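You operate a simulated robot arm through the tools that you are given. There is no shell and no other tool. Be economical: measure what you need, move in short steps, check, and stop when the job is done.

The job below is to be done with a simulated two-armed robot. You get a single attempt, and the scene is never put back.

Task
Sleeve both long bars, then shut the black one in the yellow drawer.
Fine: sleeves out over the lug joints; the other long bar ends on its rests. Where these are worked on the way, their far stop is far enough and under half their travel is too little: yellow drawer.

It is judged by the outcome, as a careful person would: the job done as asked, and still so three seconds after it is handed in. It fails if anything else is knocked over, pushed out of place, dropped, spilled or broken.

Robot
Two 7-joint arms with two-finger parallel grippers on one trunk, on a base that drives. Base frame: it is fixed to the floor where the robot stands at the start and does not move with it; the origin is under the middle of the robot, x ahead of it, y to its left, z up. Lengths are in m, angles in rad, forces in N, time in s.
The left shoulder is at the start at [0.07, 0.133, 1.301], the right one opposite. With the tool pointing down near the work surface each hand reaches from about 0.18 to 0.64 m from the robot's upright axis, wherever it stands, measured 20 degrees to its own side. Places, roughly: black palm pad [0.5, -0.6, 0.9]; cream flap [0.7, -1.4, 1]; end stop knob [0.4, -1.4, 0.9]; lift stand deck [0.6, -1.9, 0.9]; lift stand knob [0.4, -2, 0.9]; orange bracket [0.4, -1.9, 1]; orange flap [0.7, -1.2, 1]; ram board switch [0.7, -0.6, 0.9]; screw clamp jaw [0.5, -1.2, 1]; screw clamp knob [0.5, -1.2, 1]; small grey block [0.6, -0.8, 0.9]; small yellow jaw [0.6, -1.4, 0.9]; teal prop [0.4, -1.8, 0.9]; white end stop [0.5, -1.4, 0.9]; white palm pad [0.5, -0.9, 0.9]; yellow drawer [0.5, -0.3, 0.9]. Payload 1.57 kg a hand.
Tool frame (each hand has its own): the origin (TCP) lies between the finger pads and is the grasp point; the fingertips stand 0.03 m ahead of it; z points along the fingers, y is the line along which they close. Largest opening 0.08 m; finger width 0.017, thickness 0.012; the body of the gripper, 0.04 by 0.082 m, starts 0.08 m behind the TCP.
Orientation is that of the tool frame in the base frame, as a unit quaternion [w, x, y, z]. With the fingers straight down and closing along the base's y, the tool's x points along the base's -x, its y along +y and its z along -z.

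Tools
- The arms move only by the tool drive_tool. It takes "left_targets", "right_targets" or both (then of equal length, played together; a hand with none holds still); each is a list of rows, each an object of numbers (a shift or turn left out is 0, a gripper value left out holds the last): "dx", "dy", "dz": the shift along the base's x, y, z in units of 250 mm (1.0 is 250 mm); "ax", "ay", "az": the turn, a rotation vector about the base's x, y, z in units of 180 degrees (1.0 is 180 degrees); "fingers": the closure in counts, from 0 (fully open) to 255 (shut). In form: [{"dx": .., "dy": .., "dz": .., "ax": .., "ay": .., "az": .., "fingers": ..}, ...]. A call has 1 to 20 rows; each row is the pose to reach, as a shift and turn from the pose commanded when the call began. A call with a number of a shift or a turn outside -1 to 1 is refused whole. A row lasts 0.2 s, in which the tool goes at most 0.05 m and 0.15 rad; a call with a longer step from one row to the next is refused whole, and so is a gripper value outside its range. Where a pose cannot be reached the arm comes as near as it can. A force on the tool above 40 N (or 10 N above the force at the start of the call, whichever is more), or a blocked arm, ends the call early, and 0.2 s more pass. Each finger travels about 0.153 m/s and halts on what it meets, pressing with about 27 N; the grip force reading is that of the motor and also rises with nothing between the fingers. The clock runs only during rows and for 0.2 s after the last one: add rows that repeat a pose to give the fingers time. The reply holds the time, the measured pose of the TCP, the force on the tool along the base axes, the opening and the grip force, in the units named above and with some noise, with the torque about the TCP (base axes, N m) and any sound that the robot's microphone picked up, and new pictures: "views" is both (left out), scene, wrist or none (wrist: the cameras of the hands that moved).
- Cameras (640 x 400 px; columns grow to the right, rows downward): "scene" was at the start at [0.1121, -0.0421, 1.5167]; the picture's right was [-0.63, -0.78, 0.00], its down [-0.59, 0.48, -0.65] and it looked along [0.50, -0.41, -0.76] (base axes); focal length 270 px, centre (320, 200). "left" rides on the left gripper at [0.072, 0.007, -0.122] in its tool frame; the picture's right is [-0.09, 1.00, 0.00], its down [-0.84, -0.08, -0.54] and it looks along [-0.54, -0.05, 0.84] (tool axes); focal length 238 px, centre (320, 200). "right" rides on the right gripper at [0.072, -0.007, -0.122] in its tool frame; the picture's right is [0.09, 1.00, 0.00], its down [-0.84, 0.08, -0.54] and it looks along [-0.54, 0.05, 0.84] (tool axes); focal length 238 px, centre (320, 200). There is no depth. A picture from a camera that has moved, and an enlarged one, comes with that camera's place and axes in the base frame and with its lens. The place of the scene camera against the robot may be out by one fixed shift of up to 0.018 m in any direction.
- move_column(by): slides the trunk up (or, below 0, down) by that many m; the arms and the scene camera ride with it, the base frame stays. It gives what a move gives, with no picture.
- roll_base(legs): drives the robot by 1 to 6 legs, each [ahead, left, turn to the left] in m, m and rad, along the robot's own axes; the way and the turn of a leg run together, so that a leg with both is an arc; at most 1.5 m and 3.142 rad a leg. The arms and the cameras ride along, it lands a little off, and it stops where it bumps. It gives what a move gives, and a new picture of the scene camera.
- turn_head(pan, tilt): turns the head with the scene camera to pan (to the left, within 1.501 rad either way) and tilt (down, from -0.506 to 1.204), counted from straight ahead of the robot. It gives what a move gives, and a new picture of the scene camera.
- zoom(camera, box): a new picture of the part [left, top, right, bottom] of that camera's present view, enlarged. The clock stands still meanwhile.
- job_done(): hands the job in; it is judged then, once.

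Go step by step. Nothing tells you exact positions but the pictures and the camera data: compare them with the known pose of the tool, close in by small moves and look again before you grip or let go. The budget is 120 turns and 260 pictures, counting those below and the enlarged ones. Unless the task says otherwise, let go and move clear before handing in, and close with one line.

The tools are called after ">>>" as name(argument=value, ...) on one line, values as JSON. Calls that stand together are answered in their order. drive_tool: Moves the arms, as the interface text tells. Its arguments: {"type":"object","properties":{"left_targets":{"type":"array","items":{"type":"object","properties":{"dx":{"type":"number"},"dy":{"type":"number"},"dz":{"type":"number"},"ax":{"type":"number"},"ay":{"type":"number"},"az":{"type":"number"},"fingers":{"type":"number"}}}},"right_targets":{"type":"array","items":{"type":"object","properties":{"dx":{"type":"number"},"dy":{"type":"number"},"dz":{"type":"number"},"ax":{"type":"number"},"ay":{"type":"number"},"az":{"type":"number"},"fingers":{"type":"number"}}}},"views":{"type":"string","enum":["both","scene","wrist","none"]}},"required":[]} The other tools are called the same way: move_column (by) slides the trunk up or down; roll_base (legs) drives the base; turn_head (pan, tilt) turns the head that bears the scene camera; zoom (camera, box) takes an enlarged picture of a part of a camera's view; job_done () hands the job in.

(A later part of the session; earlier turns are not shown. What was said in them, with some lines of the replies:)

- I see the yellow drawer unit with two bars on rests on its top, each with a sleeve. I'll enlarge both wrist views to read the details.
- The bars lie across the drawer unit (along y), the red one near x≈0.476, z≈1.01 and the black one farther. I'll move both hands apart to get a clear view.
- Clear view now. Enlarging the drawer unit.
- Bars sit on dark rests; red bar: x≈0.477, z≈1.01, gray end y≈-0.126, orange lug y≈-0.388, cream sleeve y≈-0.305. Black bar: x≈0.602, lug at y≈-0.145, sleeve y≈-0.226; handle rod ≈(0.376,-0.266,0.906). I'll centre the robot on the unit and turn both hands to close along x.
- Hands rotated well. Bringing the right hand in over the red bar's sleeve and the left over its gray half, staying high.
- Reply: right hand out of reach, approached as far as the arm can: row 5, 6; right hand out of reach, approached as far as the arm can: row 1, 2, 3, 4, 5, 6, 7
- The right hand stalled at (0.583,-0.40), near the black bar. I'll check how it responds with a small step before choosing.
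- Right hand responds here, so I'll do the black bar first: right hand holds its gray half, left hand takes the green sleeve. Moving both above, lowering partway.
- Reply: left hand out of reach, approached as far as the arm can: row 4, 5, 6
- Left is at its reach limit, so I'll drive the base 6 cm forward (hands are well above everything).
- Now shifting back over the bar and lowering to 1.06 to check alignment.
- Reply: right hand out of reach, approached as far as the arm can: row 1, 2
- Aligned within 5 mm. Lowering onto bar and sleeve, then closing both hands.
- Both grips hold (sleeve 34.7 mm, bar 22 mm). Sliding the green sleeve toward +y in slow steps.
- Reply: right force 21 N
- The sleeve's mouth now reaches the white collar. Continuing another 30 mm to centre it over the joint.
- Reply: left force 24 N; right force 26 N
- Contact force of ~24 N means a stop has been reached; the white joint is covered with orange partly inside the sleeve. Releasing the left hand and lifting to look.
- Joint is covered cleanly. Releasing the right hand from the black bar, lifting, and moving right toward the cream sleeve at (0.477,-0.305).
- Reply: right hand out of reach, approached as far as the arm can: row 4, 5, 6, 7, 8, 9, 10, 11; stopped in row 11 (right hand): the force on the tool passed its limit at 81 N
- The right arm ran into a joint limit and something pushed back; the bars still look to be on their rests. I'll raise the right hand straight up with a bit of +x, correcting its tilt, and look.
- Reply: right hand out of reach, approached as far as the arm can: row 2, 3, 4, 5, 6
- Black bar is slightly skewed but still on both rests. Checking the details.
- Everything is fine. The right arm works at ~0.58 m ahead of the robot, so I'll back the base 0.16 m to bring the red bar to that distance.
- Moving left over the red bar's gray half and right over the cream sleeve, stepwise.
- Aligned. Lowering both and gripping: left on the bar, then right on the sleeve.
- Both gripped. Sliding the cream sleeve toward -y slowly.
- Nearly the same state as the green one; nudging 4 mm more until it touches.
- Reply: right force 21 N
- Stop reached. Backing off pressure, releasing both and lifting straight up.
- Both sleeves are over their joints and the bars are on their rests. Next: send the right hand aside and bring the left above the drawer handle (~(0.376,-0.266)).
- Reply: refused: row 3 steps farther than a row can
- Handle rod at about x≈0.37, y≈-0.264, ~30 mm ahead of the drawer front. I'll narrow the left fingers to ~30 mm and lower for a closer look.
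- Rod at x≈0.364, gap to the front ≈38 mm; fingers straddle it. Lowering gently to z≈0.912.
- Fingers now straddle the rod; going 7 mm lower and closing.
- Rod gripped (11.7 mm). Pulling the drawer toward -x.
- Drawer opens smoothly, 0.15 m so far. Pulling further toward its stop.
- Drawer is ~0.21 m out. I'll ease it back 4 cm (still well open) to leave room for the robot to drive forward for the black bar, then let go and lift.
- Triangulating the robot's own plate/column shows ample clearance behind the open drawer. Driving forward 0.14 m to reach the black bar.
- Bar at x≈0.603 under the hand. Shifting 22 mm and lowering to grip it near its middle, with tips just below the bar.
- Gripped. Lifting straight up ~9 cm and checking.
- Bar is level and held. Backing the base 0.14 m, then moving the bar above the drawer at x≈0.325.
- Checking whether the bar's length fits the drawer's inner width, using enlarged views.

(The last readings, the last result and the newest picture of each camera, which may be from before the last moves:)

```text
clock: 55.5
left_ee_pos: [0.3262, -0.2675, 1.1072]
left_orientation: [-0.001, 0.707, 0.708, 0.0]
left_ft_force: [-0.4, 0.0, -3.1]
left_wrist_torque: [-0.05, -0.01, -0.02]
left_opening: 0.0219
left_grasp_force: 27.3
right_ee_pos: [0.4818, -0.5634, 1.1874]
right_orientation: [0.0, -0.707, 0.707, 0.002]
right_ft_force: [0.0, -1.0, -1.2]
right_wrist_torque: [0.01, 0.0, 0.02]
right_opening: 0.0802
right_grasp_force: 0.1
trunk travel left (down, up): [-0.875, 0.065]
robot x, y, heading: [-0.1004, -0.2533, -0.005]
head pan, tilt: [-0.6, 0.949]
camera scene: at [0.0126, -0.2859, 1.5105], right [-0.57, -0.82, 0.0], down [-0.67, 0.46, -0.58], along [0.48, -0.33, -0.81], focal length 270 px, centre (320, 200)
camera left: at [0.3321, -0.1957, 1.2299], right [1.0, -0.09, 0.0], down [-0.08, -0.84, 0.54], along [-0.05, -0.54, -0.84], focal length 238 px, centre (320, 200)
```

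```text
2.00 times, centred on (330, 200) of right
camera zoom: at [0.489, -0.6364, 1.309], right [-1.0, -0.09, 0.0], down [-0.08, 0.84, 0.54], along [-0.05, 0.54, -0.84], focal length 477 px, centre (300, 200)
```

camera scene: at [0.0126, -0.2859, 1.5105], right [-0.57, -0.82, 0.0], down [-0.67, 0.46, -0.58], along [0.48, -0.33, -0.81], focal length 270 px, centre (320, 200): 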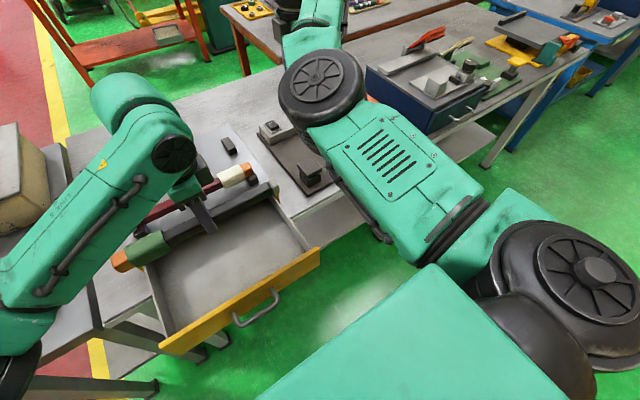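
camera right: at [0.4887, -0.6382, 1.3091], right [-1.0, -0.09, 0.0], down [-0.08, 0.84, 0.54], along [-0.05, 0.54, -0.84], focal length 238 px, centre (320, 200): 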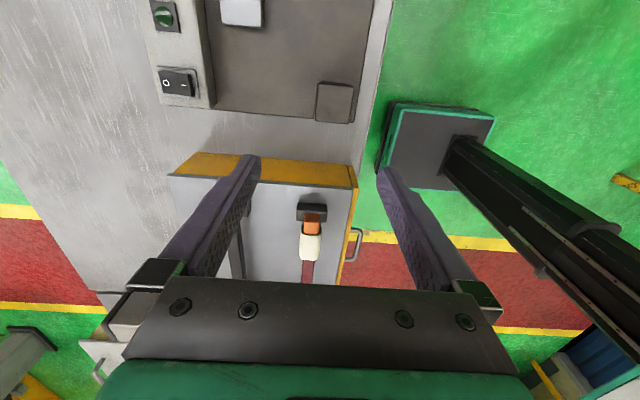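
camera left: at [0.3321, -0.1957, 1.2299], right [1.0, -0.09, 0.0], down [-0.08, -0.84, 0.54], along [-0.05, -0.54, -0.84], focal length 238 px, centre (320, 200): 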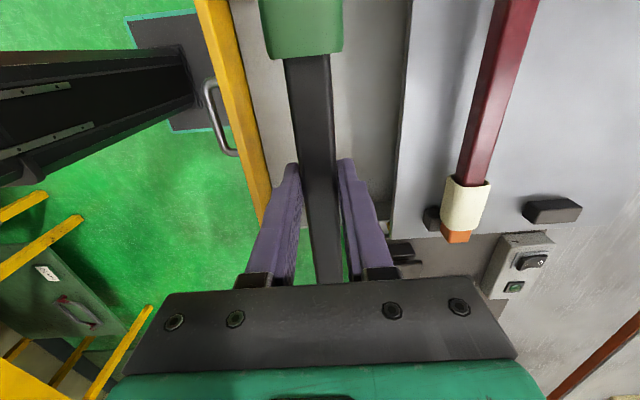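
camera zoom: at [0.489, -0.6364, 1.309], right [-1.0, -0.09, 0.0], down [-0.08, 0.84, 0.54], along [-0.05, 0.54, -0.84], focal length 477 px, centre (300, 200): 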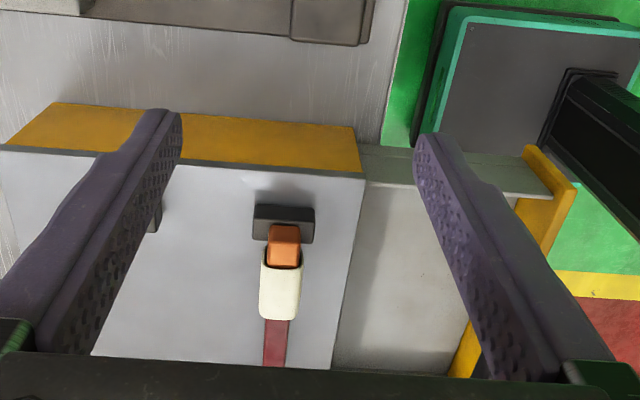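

Bar ≈0.287 m, drawer inside ≈0.313 m, centred within ~3 mm. Lowering to just above the drawer rim to verify.

>>> drive_tool(left_targets=[{"dz": -0.1}, {"dz": -0.2, "dy": -0.01}, {"dz": -0.3, "dy": -0.01}, {"dz": -0.4, "dy": -0.012}, {"dz": -0.46, "dy": -0.012}, {"dz": -0.46, "dy": -0.012}], views="wrist")

>>> zoom(camera="scene", box=[130, 170, 340, 350])

```text
clock: 56.9
left_ee_pos: [0.3266, -0.2708, 0.9929]
left_orientation: [-0.001, 0.707, 0.708, -0.001]
left_ft_force: [-0.1, 0.0, -4.3]
left_wrist_torque: [-0.07, 0.01, 0.02]
left_opening: 0.0216
left_grasp_force: 26.8
right_ee_pos: [0.4805, -0.5635, 1.1876]
right_orientation: [0.001, 0.708, -0.706, -0.002]
right_ft_force: [-0.3, 0.6, 0.2]
right_wrist_torque: [0.02, 0.03, 0.05]
right_opening: 0.08
right_grasp_force: 0.1
trunk travel left (down, up): [-0.875, 0.065]
robot x, y, heading: [-0.1012, -0.2515, -0.003]
head pan, tilt: [-0.6, 0.949]
camera left: at [0.3322, -0.1986, 1.1147], right [1.0, -0.09, 0.0], down [-0.08, -0.84, 0.54], along [-0.05, -0.54, -0.84], focal length 238 px, centre (320, 200)
```

left: 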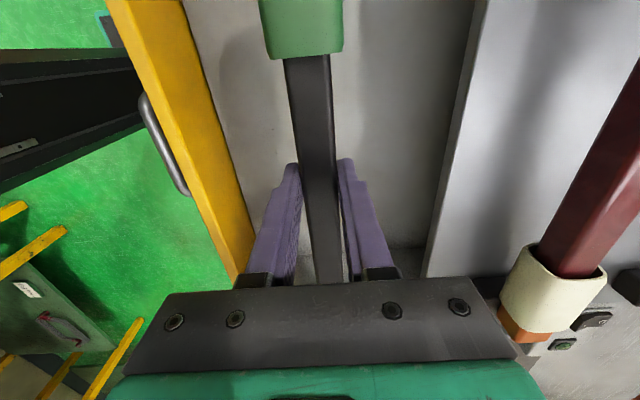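

```text
2.22 times, centred on (235, 260) of scene
camera zoom: at [0.0122, -0.2858, 1.5105], right [-0.57, -0.82, 0.0], down [-0.67, 0.46, -0.58], along [0.48, -0.33, -0.81], focal length 600 px, centre (509, 67)
```

zoom: 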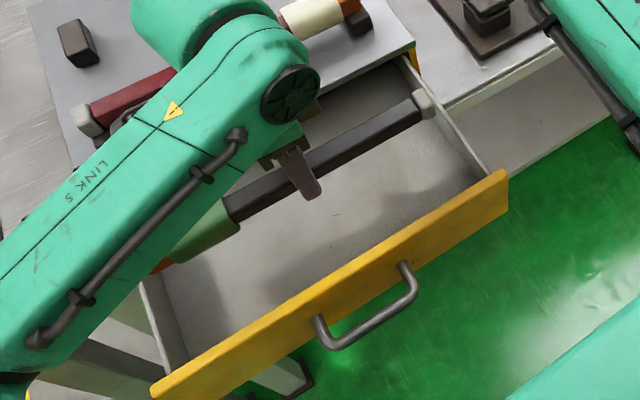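

About 11 mm clearance at each end. Lowering slowly into the drawer until it touches the floor.

>>> drive_tool(left_targets=[{"dz": -0.04}, {"dz": -0.08}, {"dz": -0.12}, {"dz": -0.16}, {"dz": -0.2}, {"dz": -0.22}, {"dz": -0.24}, {"dz": -0.24}], views="wrist")

>>> zoom(camera="scene", box=[130, 170, 340, 350])

```text
clock: 58.7
left_ee_pos: [0.3276, -0.2721, 0.9342]
left_orientation: [0.0, 0.707, 0.707, -0.001]
left_ft_force: [0.7, -0.1, -3.4]
left_wrist_torque: [-0.06, -0.01, -0.01]
left_opening: 0.0216
left_grasp_force: 27.3
right_ee_pos: [0.4814, -0.5636, 1.1882]
right_orientation: [0.0, 0.707, -0.707, -0.001]
right_ft_force: [-0.3, -0.9, -0.1]
right_wrist_torque: [-0.06, -0.03, -0.02]
right_opening: 0.08
right_grasp_force: 0.0
trunk travel left (down, up): [-0.875, 0.065]
robot x, y, heading: [-0.0987, -0.2511, -0.006]
head pan, tilt: [-0.6, 0.949]
camera left: at [0.3328, -0.1988, 1.0547], right [1.0, -0.09, 0.0], down [-0.08, -0.84, 0.54], along [-0.05, -0.54, -0.84], focal length 238 px, centre (320, 200)
```

left: 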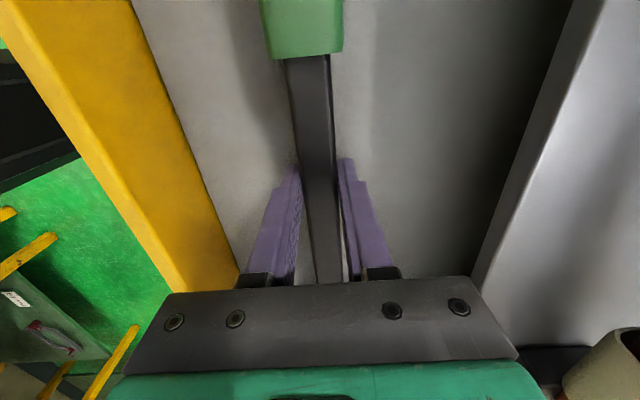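

```text
2.22 times, centred on (235, 260) of scene
camera zoom: at [0.0123, -0.2857, 1.5105], right [-0.57, -0.82, 0.0], down [-0.67, 0.46, -0.58], along [0.48, -0.33, -0.81], focal length 600 px, centre (509, 67)
```

zoom: 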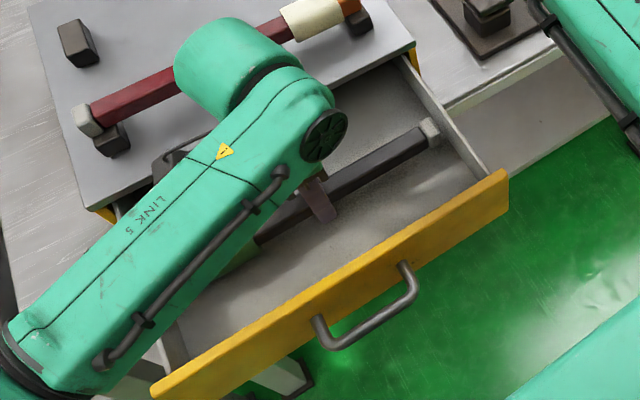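

Bar is inside the walls. Continuing down gently to contact.

>>> drive_tool(left_targets=[{"dz": -0.02}, {"dz": -0.04}, {"dz": -0.06}, {"dz": -0.08}, {"dz": -0.1}, {"dz": -0.12}], views="wrist")

```text
clock: 59.6
left_ee_pos: [0.3301, -0.2726, 0.9255]
left_orientation: [0.008, 0.707, 0.708, 0.004]
left_ft_force: [-1.1, 6.2, 23.0]
left_wrist_torque: [0.26, 0.54, -0.23]
left_opening: 0.0217
left_grasp_force: 27.3
right_ee_pos: [0.4784, -0.5621, 1.1894]
right_orientation: [-0.001, -0.707, 0.707, 0.0]
right_ft_force: [-0.2, 0.2, 0.1]
right_wrist_torque: [0.03, 0.0, 0.01]
right_opening: 0.08
right_grasp_force: 0.0
trunk travel left (down, up): [-0.875, 0.065]
robot x, y, heading: [-0.1016, -0.2513, -0.008]
head pan, tilt: [-0.6, 0.949]
stopped in row 4 (left hand): the force on the tool passed its limit at 46 N (the readings are from after the stop); the commanded pose is now the measured one
camera left: at [0.3332, -0.198, 1.0467], right [1.0, -0.09, 0.02], down [-0.09, -0.83, 0.54], along [-0.03, -0.54, -0.84], focal length 238 px, centre (320, 200)
```

left: 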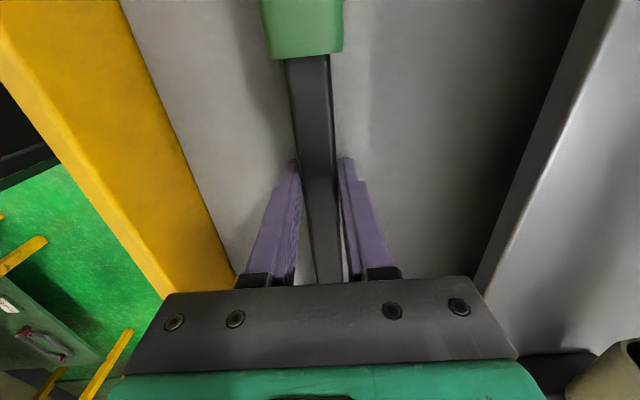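

Contact made with the floor. Relieving 2 mm, opening the fingers partly, and lifting out.

>>> drive_tool(left_targets=[{"dz": 0.008}, {"dz": 0.008, "fingers": 110}, {"dz": 0.008, "fingers": 110}, {"dz": 0.06}, {"dz": 0.14}, {"dz": 0.26}, {"dz": 0.4}, {"dz": 0.56}, {"dz": 0.72}, {"dz": 0.72}], views="both")

>>> zoom(camera="left", box=[160, 0, 480, 290])

```text
clock: 61.8
left_ee_pos: [0.3317, -0.273, 1.1025]
left_orientation: [0.004, 0.708, 0.707, 0.003]
left_ft_force: [0.0, -0.4, 0.2]
left_wrist_torque: [-0.02, 0.01, -0.02]
left_opening: 0.0454
left_grasp_force: 0.0
right_ee_pos: [0.4815, -0.5634, 1.1891]
right_orientation: [-0.001, -0.707, 0.707, 0.002]
right_ft_force: [0.4, 0.1, 0.7]
right_wrist_torque: [0.01, 0.03, -0.02]
right_opening: 0.0801
right_grasp_force: 0.0
trunk travel left (down, up): [-0.875, 0.065]
robot x, y, heading: [-0.0986, -0.2509, -0.003]
head pan, tilt: [-0.6, 0.949]
camera scene: at [0.012, -0.2858, 1.5105], right [-0.57, -0.82, 0.0], down [-0.67, 0.46, -0.58], along [0.48, -0.33, -0.81], focal length 270 px, centre (320, 200)
camera left: at [0.3349, -0.1996, 1.2241], right [1.0, -0.09, 0.01], down [-0.08, -0.83, 0.54], along [-0.04, -0.54, -0.84], focal length 238 px, centre (320, 200)
```

scene: 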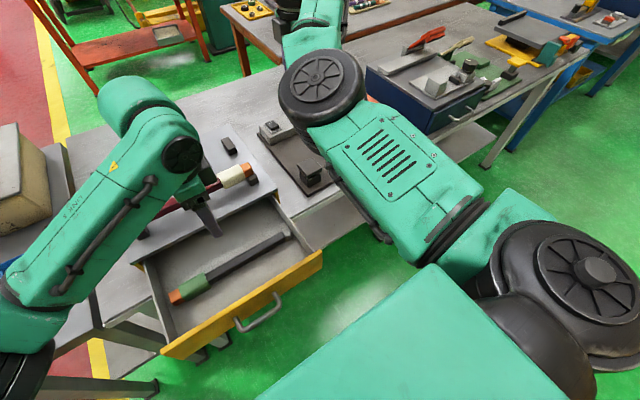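
left: 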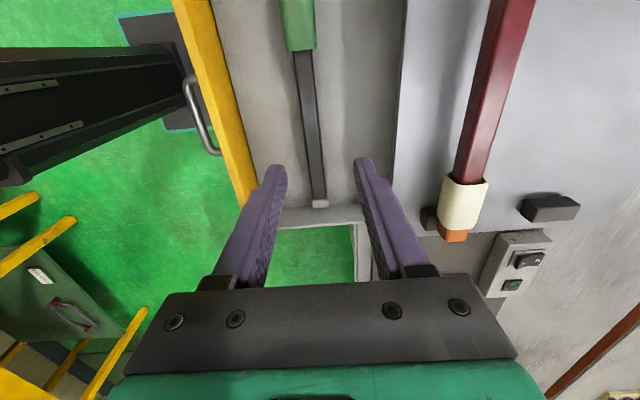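

```text
1.38 times, centred on (320, 145) of left
camera zoom: at [0.3349, -0.1996, 1.2241], right [1.0, -0.09, 0.01], down [-0.08, -0.83, 0.54], along [-0.04, -0.54, -0.84], focal length 329 px, centre (320, 276)
```

zoom: 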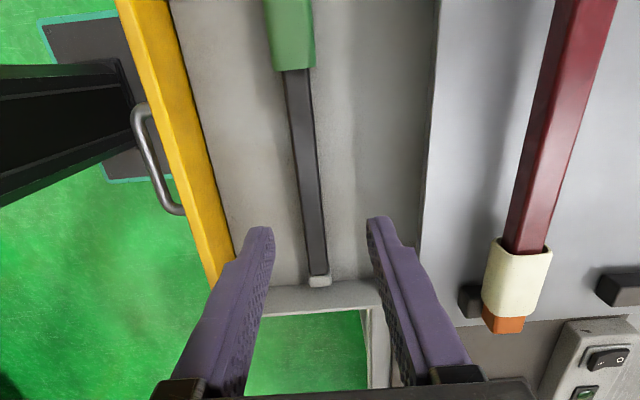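

Enlarging the scene to confirm the bar lies flat inside.

>>> zoom(camera="scene", box=[130, 200, 340, 370])

```text
2.35 times, centred on (235, 285) of scene
camera zoom: at [0.012, -0.2858, 1.5105], right [-0.57, -0.82, 0.0], down [-0.67, 0.46, -0.58], along [0.48, -0.33, -0.81], focal length 636 px, centre (520, 0)
```

zoom: 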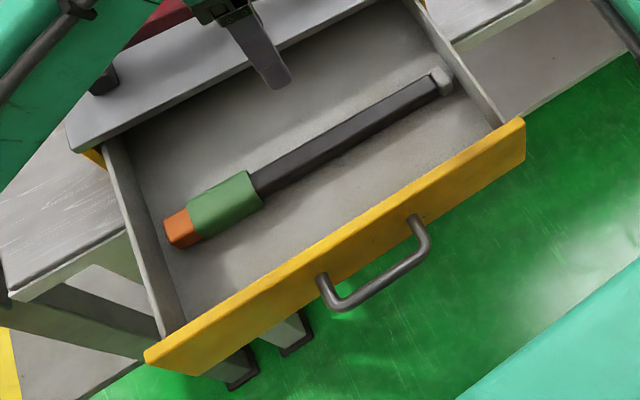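

The black bar lies flat in the drawer with its sleeve over the joint. Moving back over the handle to re-grip it.

>>> drive_tool(left_targets=[{"dx": -0.14, "fingers": 160}, {"dx": -0.28, "fingers": 160}, {"dx": -0.42}, {"dx": -0.568}, {"dx": -0.568, "dz": -0.15}, {"dx": -0.568, "dz": -0.3}, {"dx": -0.568, "dz": -0.45}, {"dx": -0.568, "dz": -0.52}, {"dx": -0.568, "dz": -0.52}], views="wrist")

```text
clock: 63.6
left_ee_pos: [0.1933, -0.2708, 0.9851]
left_orientation: [0.015, 0.705, 0.709, 0.009]
left_ft_force: [-1.9, 6.4, 15.2]
left_wrist_torque: [0.27, -0.33, 0.15]
left_opening: 0.0292
left_grasp_force: 0.1
right_ee_pos: [0.4792, -0.562, 1.189]
right_orientation: [0.0, 0.708, -0.707, -0.001]
right_ft_force: [-1.3, 0.7, 0.6]
right_wrist_torque: [0.0, -0.01, -0.02]
right_opening: 0.0799
right_grasp_force: 0.1
trunk travel left (down, up): [-0.875, 0.065]
robot x, y, heading: [-0.1014, -0.2557, 0.001]
head pan, tilt: [-0.6, 0.949]
stopped in row 8 (left hand): the force on the tool passed its limit at 58 N (the readings are from after the stop); the commanded pose is now the measured one
camera left: at [0.1929, -0.1974, 1.1062], right [1.0, -0.09, 0.03], down [-0.09, -0.83, 0.55], along [-0.02, -0.55, -0.84], focal length 238 px, centre (320, 200)
```

left: 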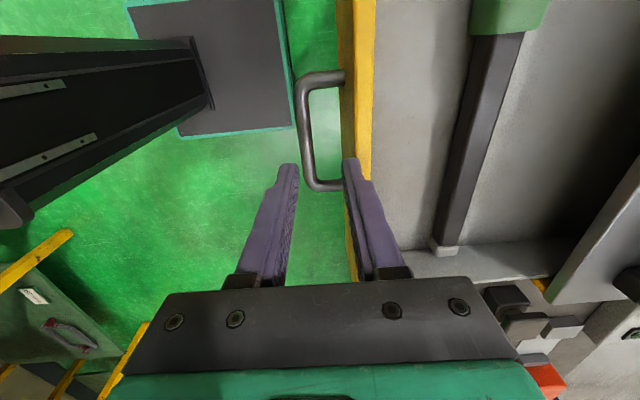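

A finger touched the drawer front's top edge; rod is really at x≈0.181. Raising, shifting back and re-levelling.

>>> drive_tool(left_targets=[{"dz": 0.06}, {"dz": 0.1, "dx": -0.03, "ay": -0.006, "ax": -0.006}, {"dz": 0.1, "dx": -0.06, "ay": -0.006, "ax": -0.006}, {"dz": 0.1, "dx": -0.06, "ay": -0.006, "ax": -0.006}], views="wrist")

```text
clock: 64.6
left_ee_pos: [0.1789, -0.2734, 1.0089]
left_orientation: [0.027, 0.706, 0.708, 0.007]
left_ft_force: [-0.1, 0.0, 0.8]
left_wrist_torque: [0.0, -0.03, -0.02]
left_opening: 0.03
left_grasp_force: 0.1
right_ee_pos: [0.4819, -0.5639, 1.1877]
right_orientation: [0.0, 0.707, -0.707, -0.002]
right_ft_force: [-0.4, -0.2, 1.3]
right_wrist_torque: [0.0, -0.01, -0.01]
right_opening: 0.0802
right_grasp_force: 0.0
trunk travel left (down, up): [-0.875, 0.065]
robot x, y, heading: [-0.0987, -0.2497, 0.005]
head pan, tilt: [-0.6, 0.949]
camera left: at [0.1779, -0.1966, 1.1281], right [0.99, -0.09, 0.05], down [-0.1, -0.82, 0.56], along [-0.01, -0.56, -0.83], focal length 238 px, centre (320, 200)
```

left: 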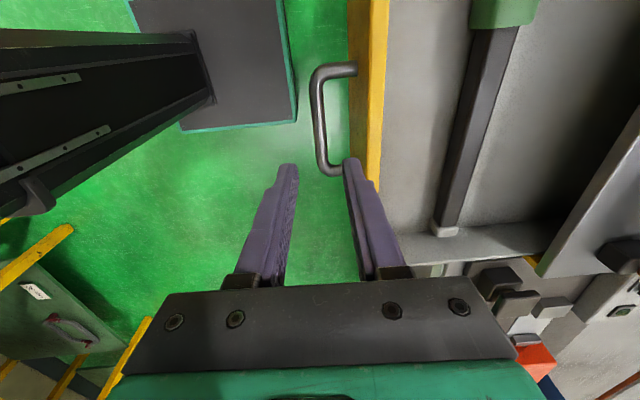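

Correcting the tilt properly and lowering over the rod (x≈0.183).

>>> drive_tool(left_targets=[{"dx": 0.008, "ax": 0.009, "ay": 0.0153}, {"dx": 0.008, "dz": -0.1, "ax": 0.009, "ay": 0.0153}, {"dx": 0.008, "dz": -0.2, "ax": 0.009, "ay": 0.0153}, {"dx": 0.008, "dz": -0.3, "ax": 0.009, "ay": 0.0153}, {"dx": 0.008, "dz": -0.36, "ax": 0.009, "ay": 0.0153}, {"dx": 0.008, "dz": -0.41, "ax": 0.009, "ay": 0.0153}, {"dx": 0.008, "dz": -0.41, "ax": 0.009, "ay": 0.0153}], views="wrist")

```text
clock: 66.2
left_ee_pos: [0.181, -0.2716, 0.9046]
left_orientation: [0.0, 0.706, 0.708, 0.0]
left_ft_force: [0.1, 0.8, 0.2]
left_wrist_torque: [-0.01, 0.01, 0.02]
left_opening: 0.03
left_grasp_force: 0.0
right_ee_pos: [0.4807, -0.5638, 1.1877]
right_orientation: [0.0, -0.707, 0.707, 0.002]
right_ft_force: [-0.1, 0.3, 0.9]
right_wrist_torque: [-0.02, -0.03, -0.03]
right_opening: 0.0796
right_grasp_force: 0.0
trunk travel left (down, up): [-0.875, 0.065]
robot x, y, heading: [-0.1033, -0.2519, -0.002]
head pan, tilt: [-0.6, 0.949]
camera left: at [0.1849, -0.1996, 1.0272], right [1.0, -0.09, 0.0], down [-0.07, -0.84, 0.54], along [-0.05, -0.54, -0.84], focal length 238 px, centre (320, 200)
```

left: 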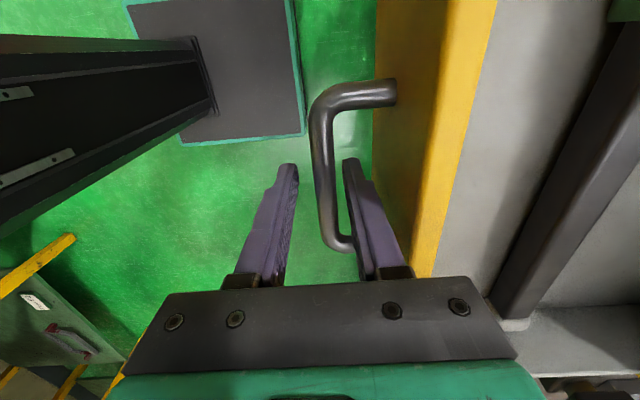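

Straddling the rod. Closing and pushing the drawer shut smoothly.

>>> drive_tool(left_targets=[{"fingers": 255}, {"fingers": 255}, {"dx": 0.04, "fingers": 255}, {"dx": 0.08}, {"dx": 0.12}, {"dx": 0.17}, {"dx": 0.22}, {"dx": 0.27}, {"dx": 0.32}, {"dx": 0.37}, {"dx": 0.42}, {"dx": 0.47}, {"dx": 0.52}, {"dx": 0.57}, {"dx": 0.62}, {"dx": 0.66}, {"dx": 0.69}, {"dx": 0.69}], views="both")

```text
clock: 70.0
left_ee_pos: [0.3542, -0.2721, 0.9057]
left_orientation: [-0.001, 0.706, 0.708, 0.0]
left_ft_force: [-0.5, -0.1, 0.1]
left_wrist_torque: [0.32, 0.01, 0.38]
left_opening: 0.0116
left_grasp_force: 29.1
right_ee_pos: [0.4811, -0.5626, 1.1881]
right_orientation: [0.0, 0.707, -0.707, -0.002]
right_ft_force: [0.1, -1.0, -0.4]
right_wrist_torque: [0.01, 0.01, -0.06]
right_opening: 0.0802
right_grasp_force: 0.1
trunk travel left (down, up): [-0.875, 0.065]
robot x, y, heading: [-0.1004, -0.2551, 0.001]
head pan, tilt: [-0.6, 0.949]
camera scene: at [0.0119, -0.2856, 1.5106], right [-0.57, -0.82, 0.0], down [-0.67, 0.46, -0.58], along [0.48, -0.33, -0.81], focal length 270 px, centre (320, 200)
camera left: at [0.3582, -0.1995, 1.0274], right [1.0, -0.09, 0.0], down [-0.08, -0.84, 0.54], along [-0.05, -0.54, -0.84], focal length 238 px, centre (320, 200)
```

scene: 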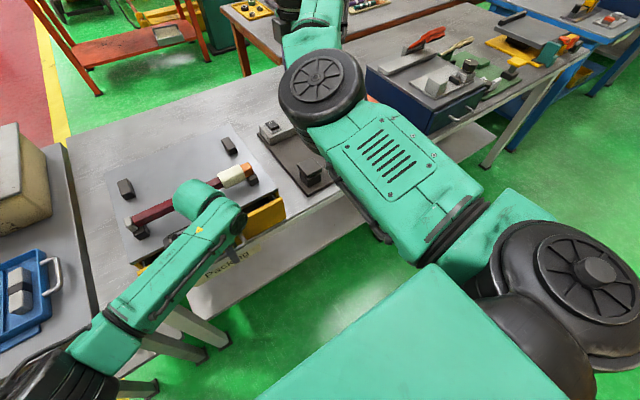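
left: 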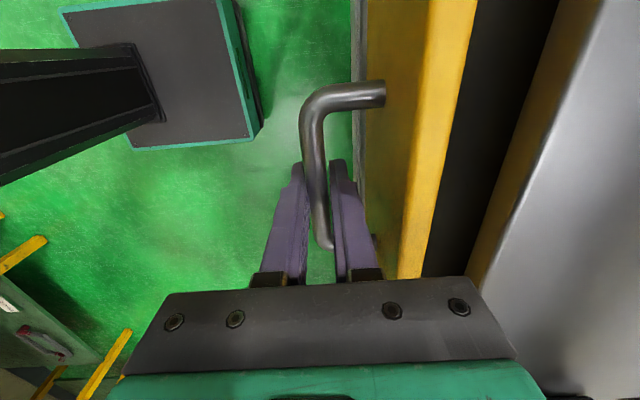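

Still ~12 mm open. Pushing the last bit until it meets its stop.

>>> drive_tool(left_targets=[{"dx": 0.02}, {"dx": 0.035}, {"dx": 0.05}, {"dx": 0.06}, {"dx": 0.07}, {"dx": 0.07}], views="wrist")

```text
clock: 71.4
left_ee_pos: [0.3677, -0.2716, 0.9056]
left_orientation: [-0.002, 0.707, 0.707, -0.001]
left_ft_force: [-11.6, 1.0, -7.2]
left_wrist_torque: [-0.46, -0.05, 0.41]
left_opening: 0.0118
left_grasp_force: 28.9
right_ee_pos: [0.4806, -0.5642, 1.1884]
right_orientation: [0.001, 0.707, -0.707, 0.0]
right_ft_force: [0.5, 0.8, 0.3]
right_wrist_torque: [-0.02, 0.01, 0.01]
right_opening: 0.0802
right_grasp_force: 0.1
trunk travel left (down, up): [-0.875, 0.065]
robot x, y, heading: [-0.0993, -0.249, 0.001]
head pan, tilt: [-0.6, 0.949]
camera left: at [0.3729, -0.1995, 1.0274], right [1.0, -0.09, 0.0], down [-0.07, -0.84, 0.54], along [-0.05, -0.54, -0.84], focal length 238 px, centre (320, 200)
```

left: 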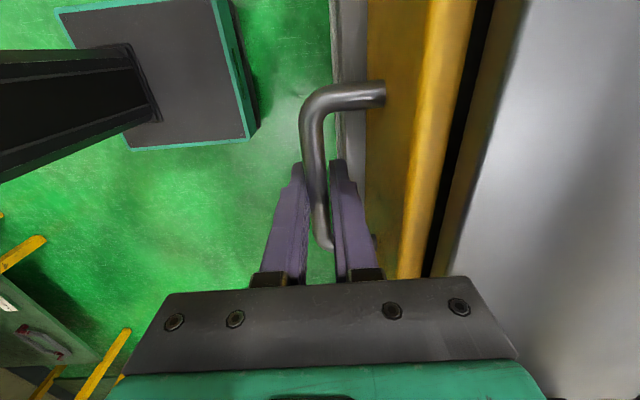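

The drawer is at its closed stop (same as at the start). Releasing the handle and lifting clear.

>>> drive_tool(left_targets=[{"dx": -0.003}, {"dx": -0.003, "fingers": 160}, {"dx": -0.003, "fingers": 160}, {"dx": -0.005, "dz": 0.1}, {"dx": -0.005, "dz": 0.25}, {"dx": -0.005, "dz": 0.4}, {"dx": -0.005, "dz": 0.6}, {"dx": -0.005, "dz": 0.8}, {"dx": -0.05, "dz": 0.9, "dy": 0.1}, {"dx": -0.05, "dz": 0.9, "dy": 0.3}, {"dx": -0.05, "dz": 0.9, "dy": 0.5}, {"dx": -0.05, "dz": 0.9, "dy": 0.7}, {"dx": -0.05, "dz": 0.9, "dy": 0.9}, {"dx": -0.05, "dz": 0.9, "dy": 0.9}], views="both")

>>> zoom(camera="scene", box=[90, 120, 330, 310])

>>> zoom(camera="right", box=[200, 100, 460, 300])

```text
clock: 74.4
left_ee_pos: [0.3588, -0.048, 1.129]
left_orientation: [-0.001, 0.706, 0.708, 0.001]
left_ft_force: [-0.5, -0.4, 0.5]
left_wrist_torque: [0.02, -0.01, -0.01]
left_opening: 0.0296
left_grasp_force: 0.1
right_ee_pos: [0.4811, -0.5635, 1.1887]
right_orientation: [0.001, 0.707, -0.707, -0.002]
right_ft_force: [0.4, -0.1, 0.2]
right_wrist_torque: [0.03, -0.01, 0.01]
right_opening: 0.0802
right_grasp_force: 0.2
trunk travel left (down, up): [-0.875, 0.065]
robot x, y, heading: [-0.1005, -0.2473, -0.001]
head pan, tilt: [-0.6, 0.949]
camera scene: at [0.0121, -0.2864, 1.5105], right [-0.57, -0.82, 0.0], down [-0.67, 0.46, -0.58], along [0.48, -0.33, -0.81], focal length 270 px, centre (320, 200)
camera left: at [0.3626, 0.0248, 1.2514], right [1.0, -0.09, 0.0], down [-0.07, -0.84, 0.54], along [-0.05, -0.54, -0.84], focal length 238 px, centre (320, 200)
```

scene: 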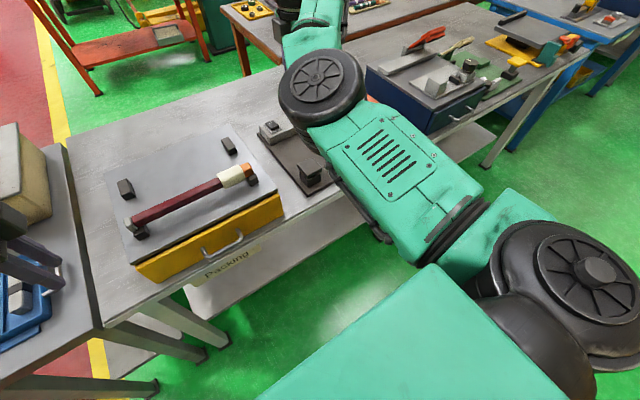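
left: 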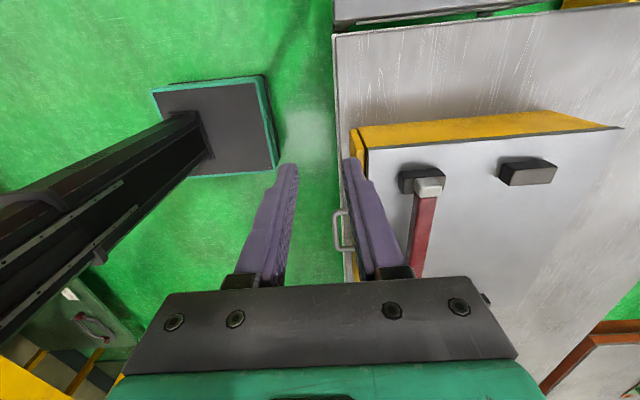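

```text
2.11 times, centred on (210, 215) of scene
camera zoom: at [0.0121, -0.2864, 1.5105], right [-0.57, -0.82, 0.0], down [-0.67, 0.46, -0.58], along [0.48, -0.33, -0.81], focal length 569 px, centre (552, 168)
```

zoom: 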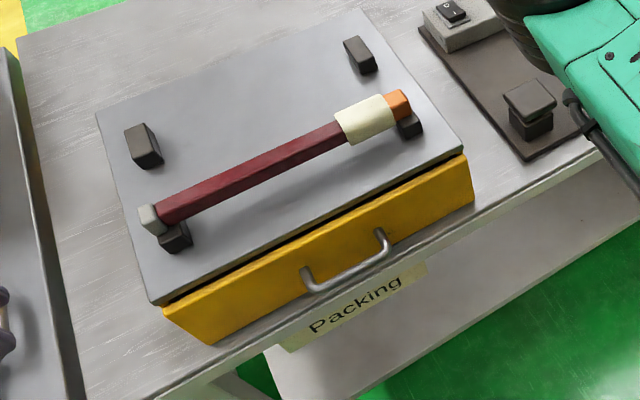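

```text
2.00 times, centred on (330, 200) of right
camera zoom: at [0.4888, -0.6365, 1.3089], right [-1.0, -0.09, 0.0], down [-0.08, 0.84, 0.54], along [-0.05, 0.54, -0.84], focal length 477 px, centre (300, 200)
```

zoom: 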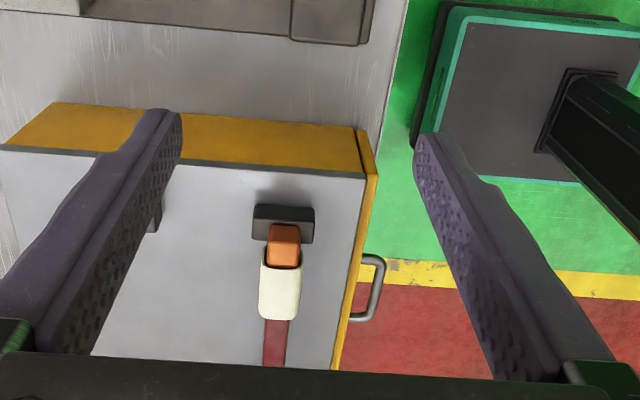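

The drawer is shut, the red bar sits on its rests with its sleeve over the joint, and both hands are clear, so I'm handing in.

>>> job_done()

```text
The job is handed in.
```

I slid both sleeves out over their lug joints, shut the black bar in the yellow drawer, and left the red bar on its rests.
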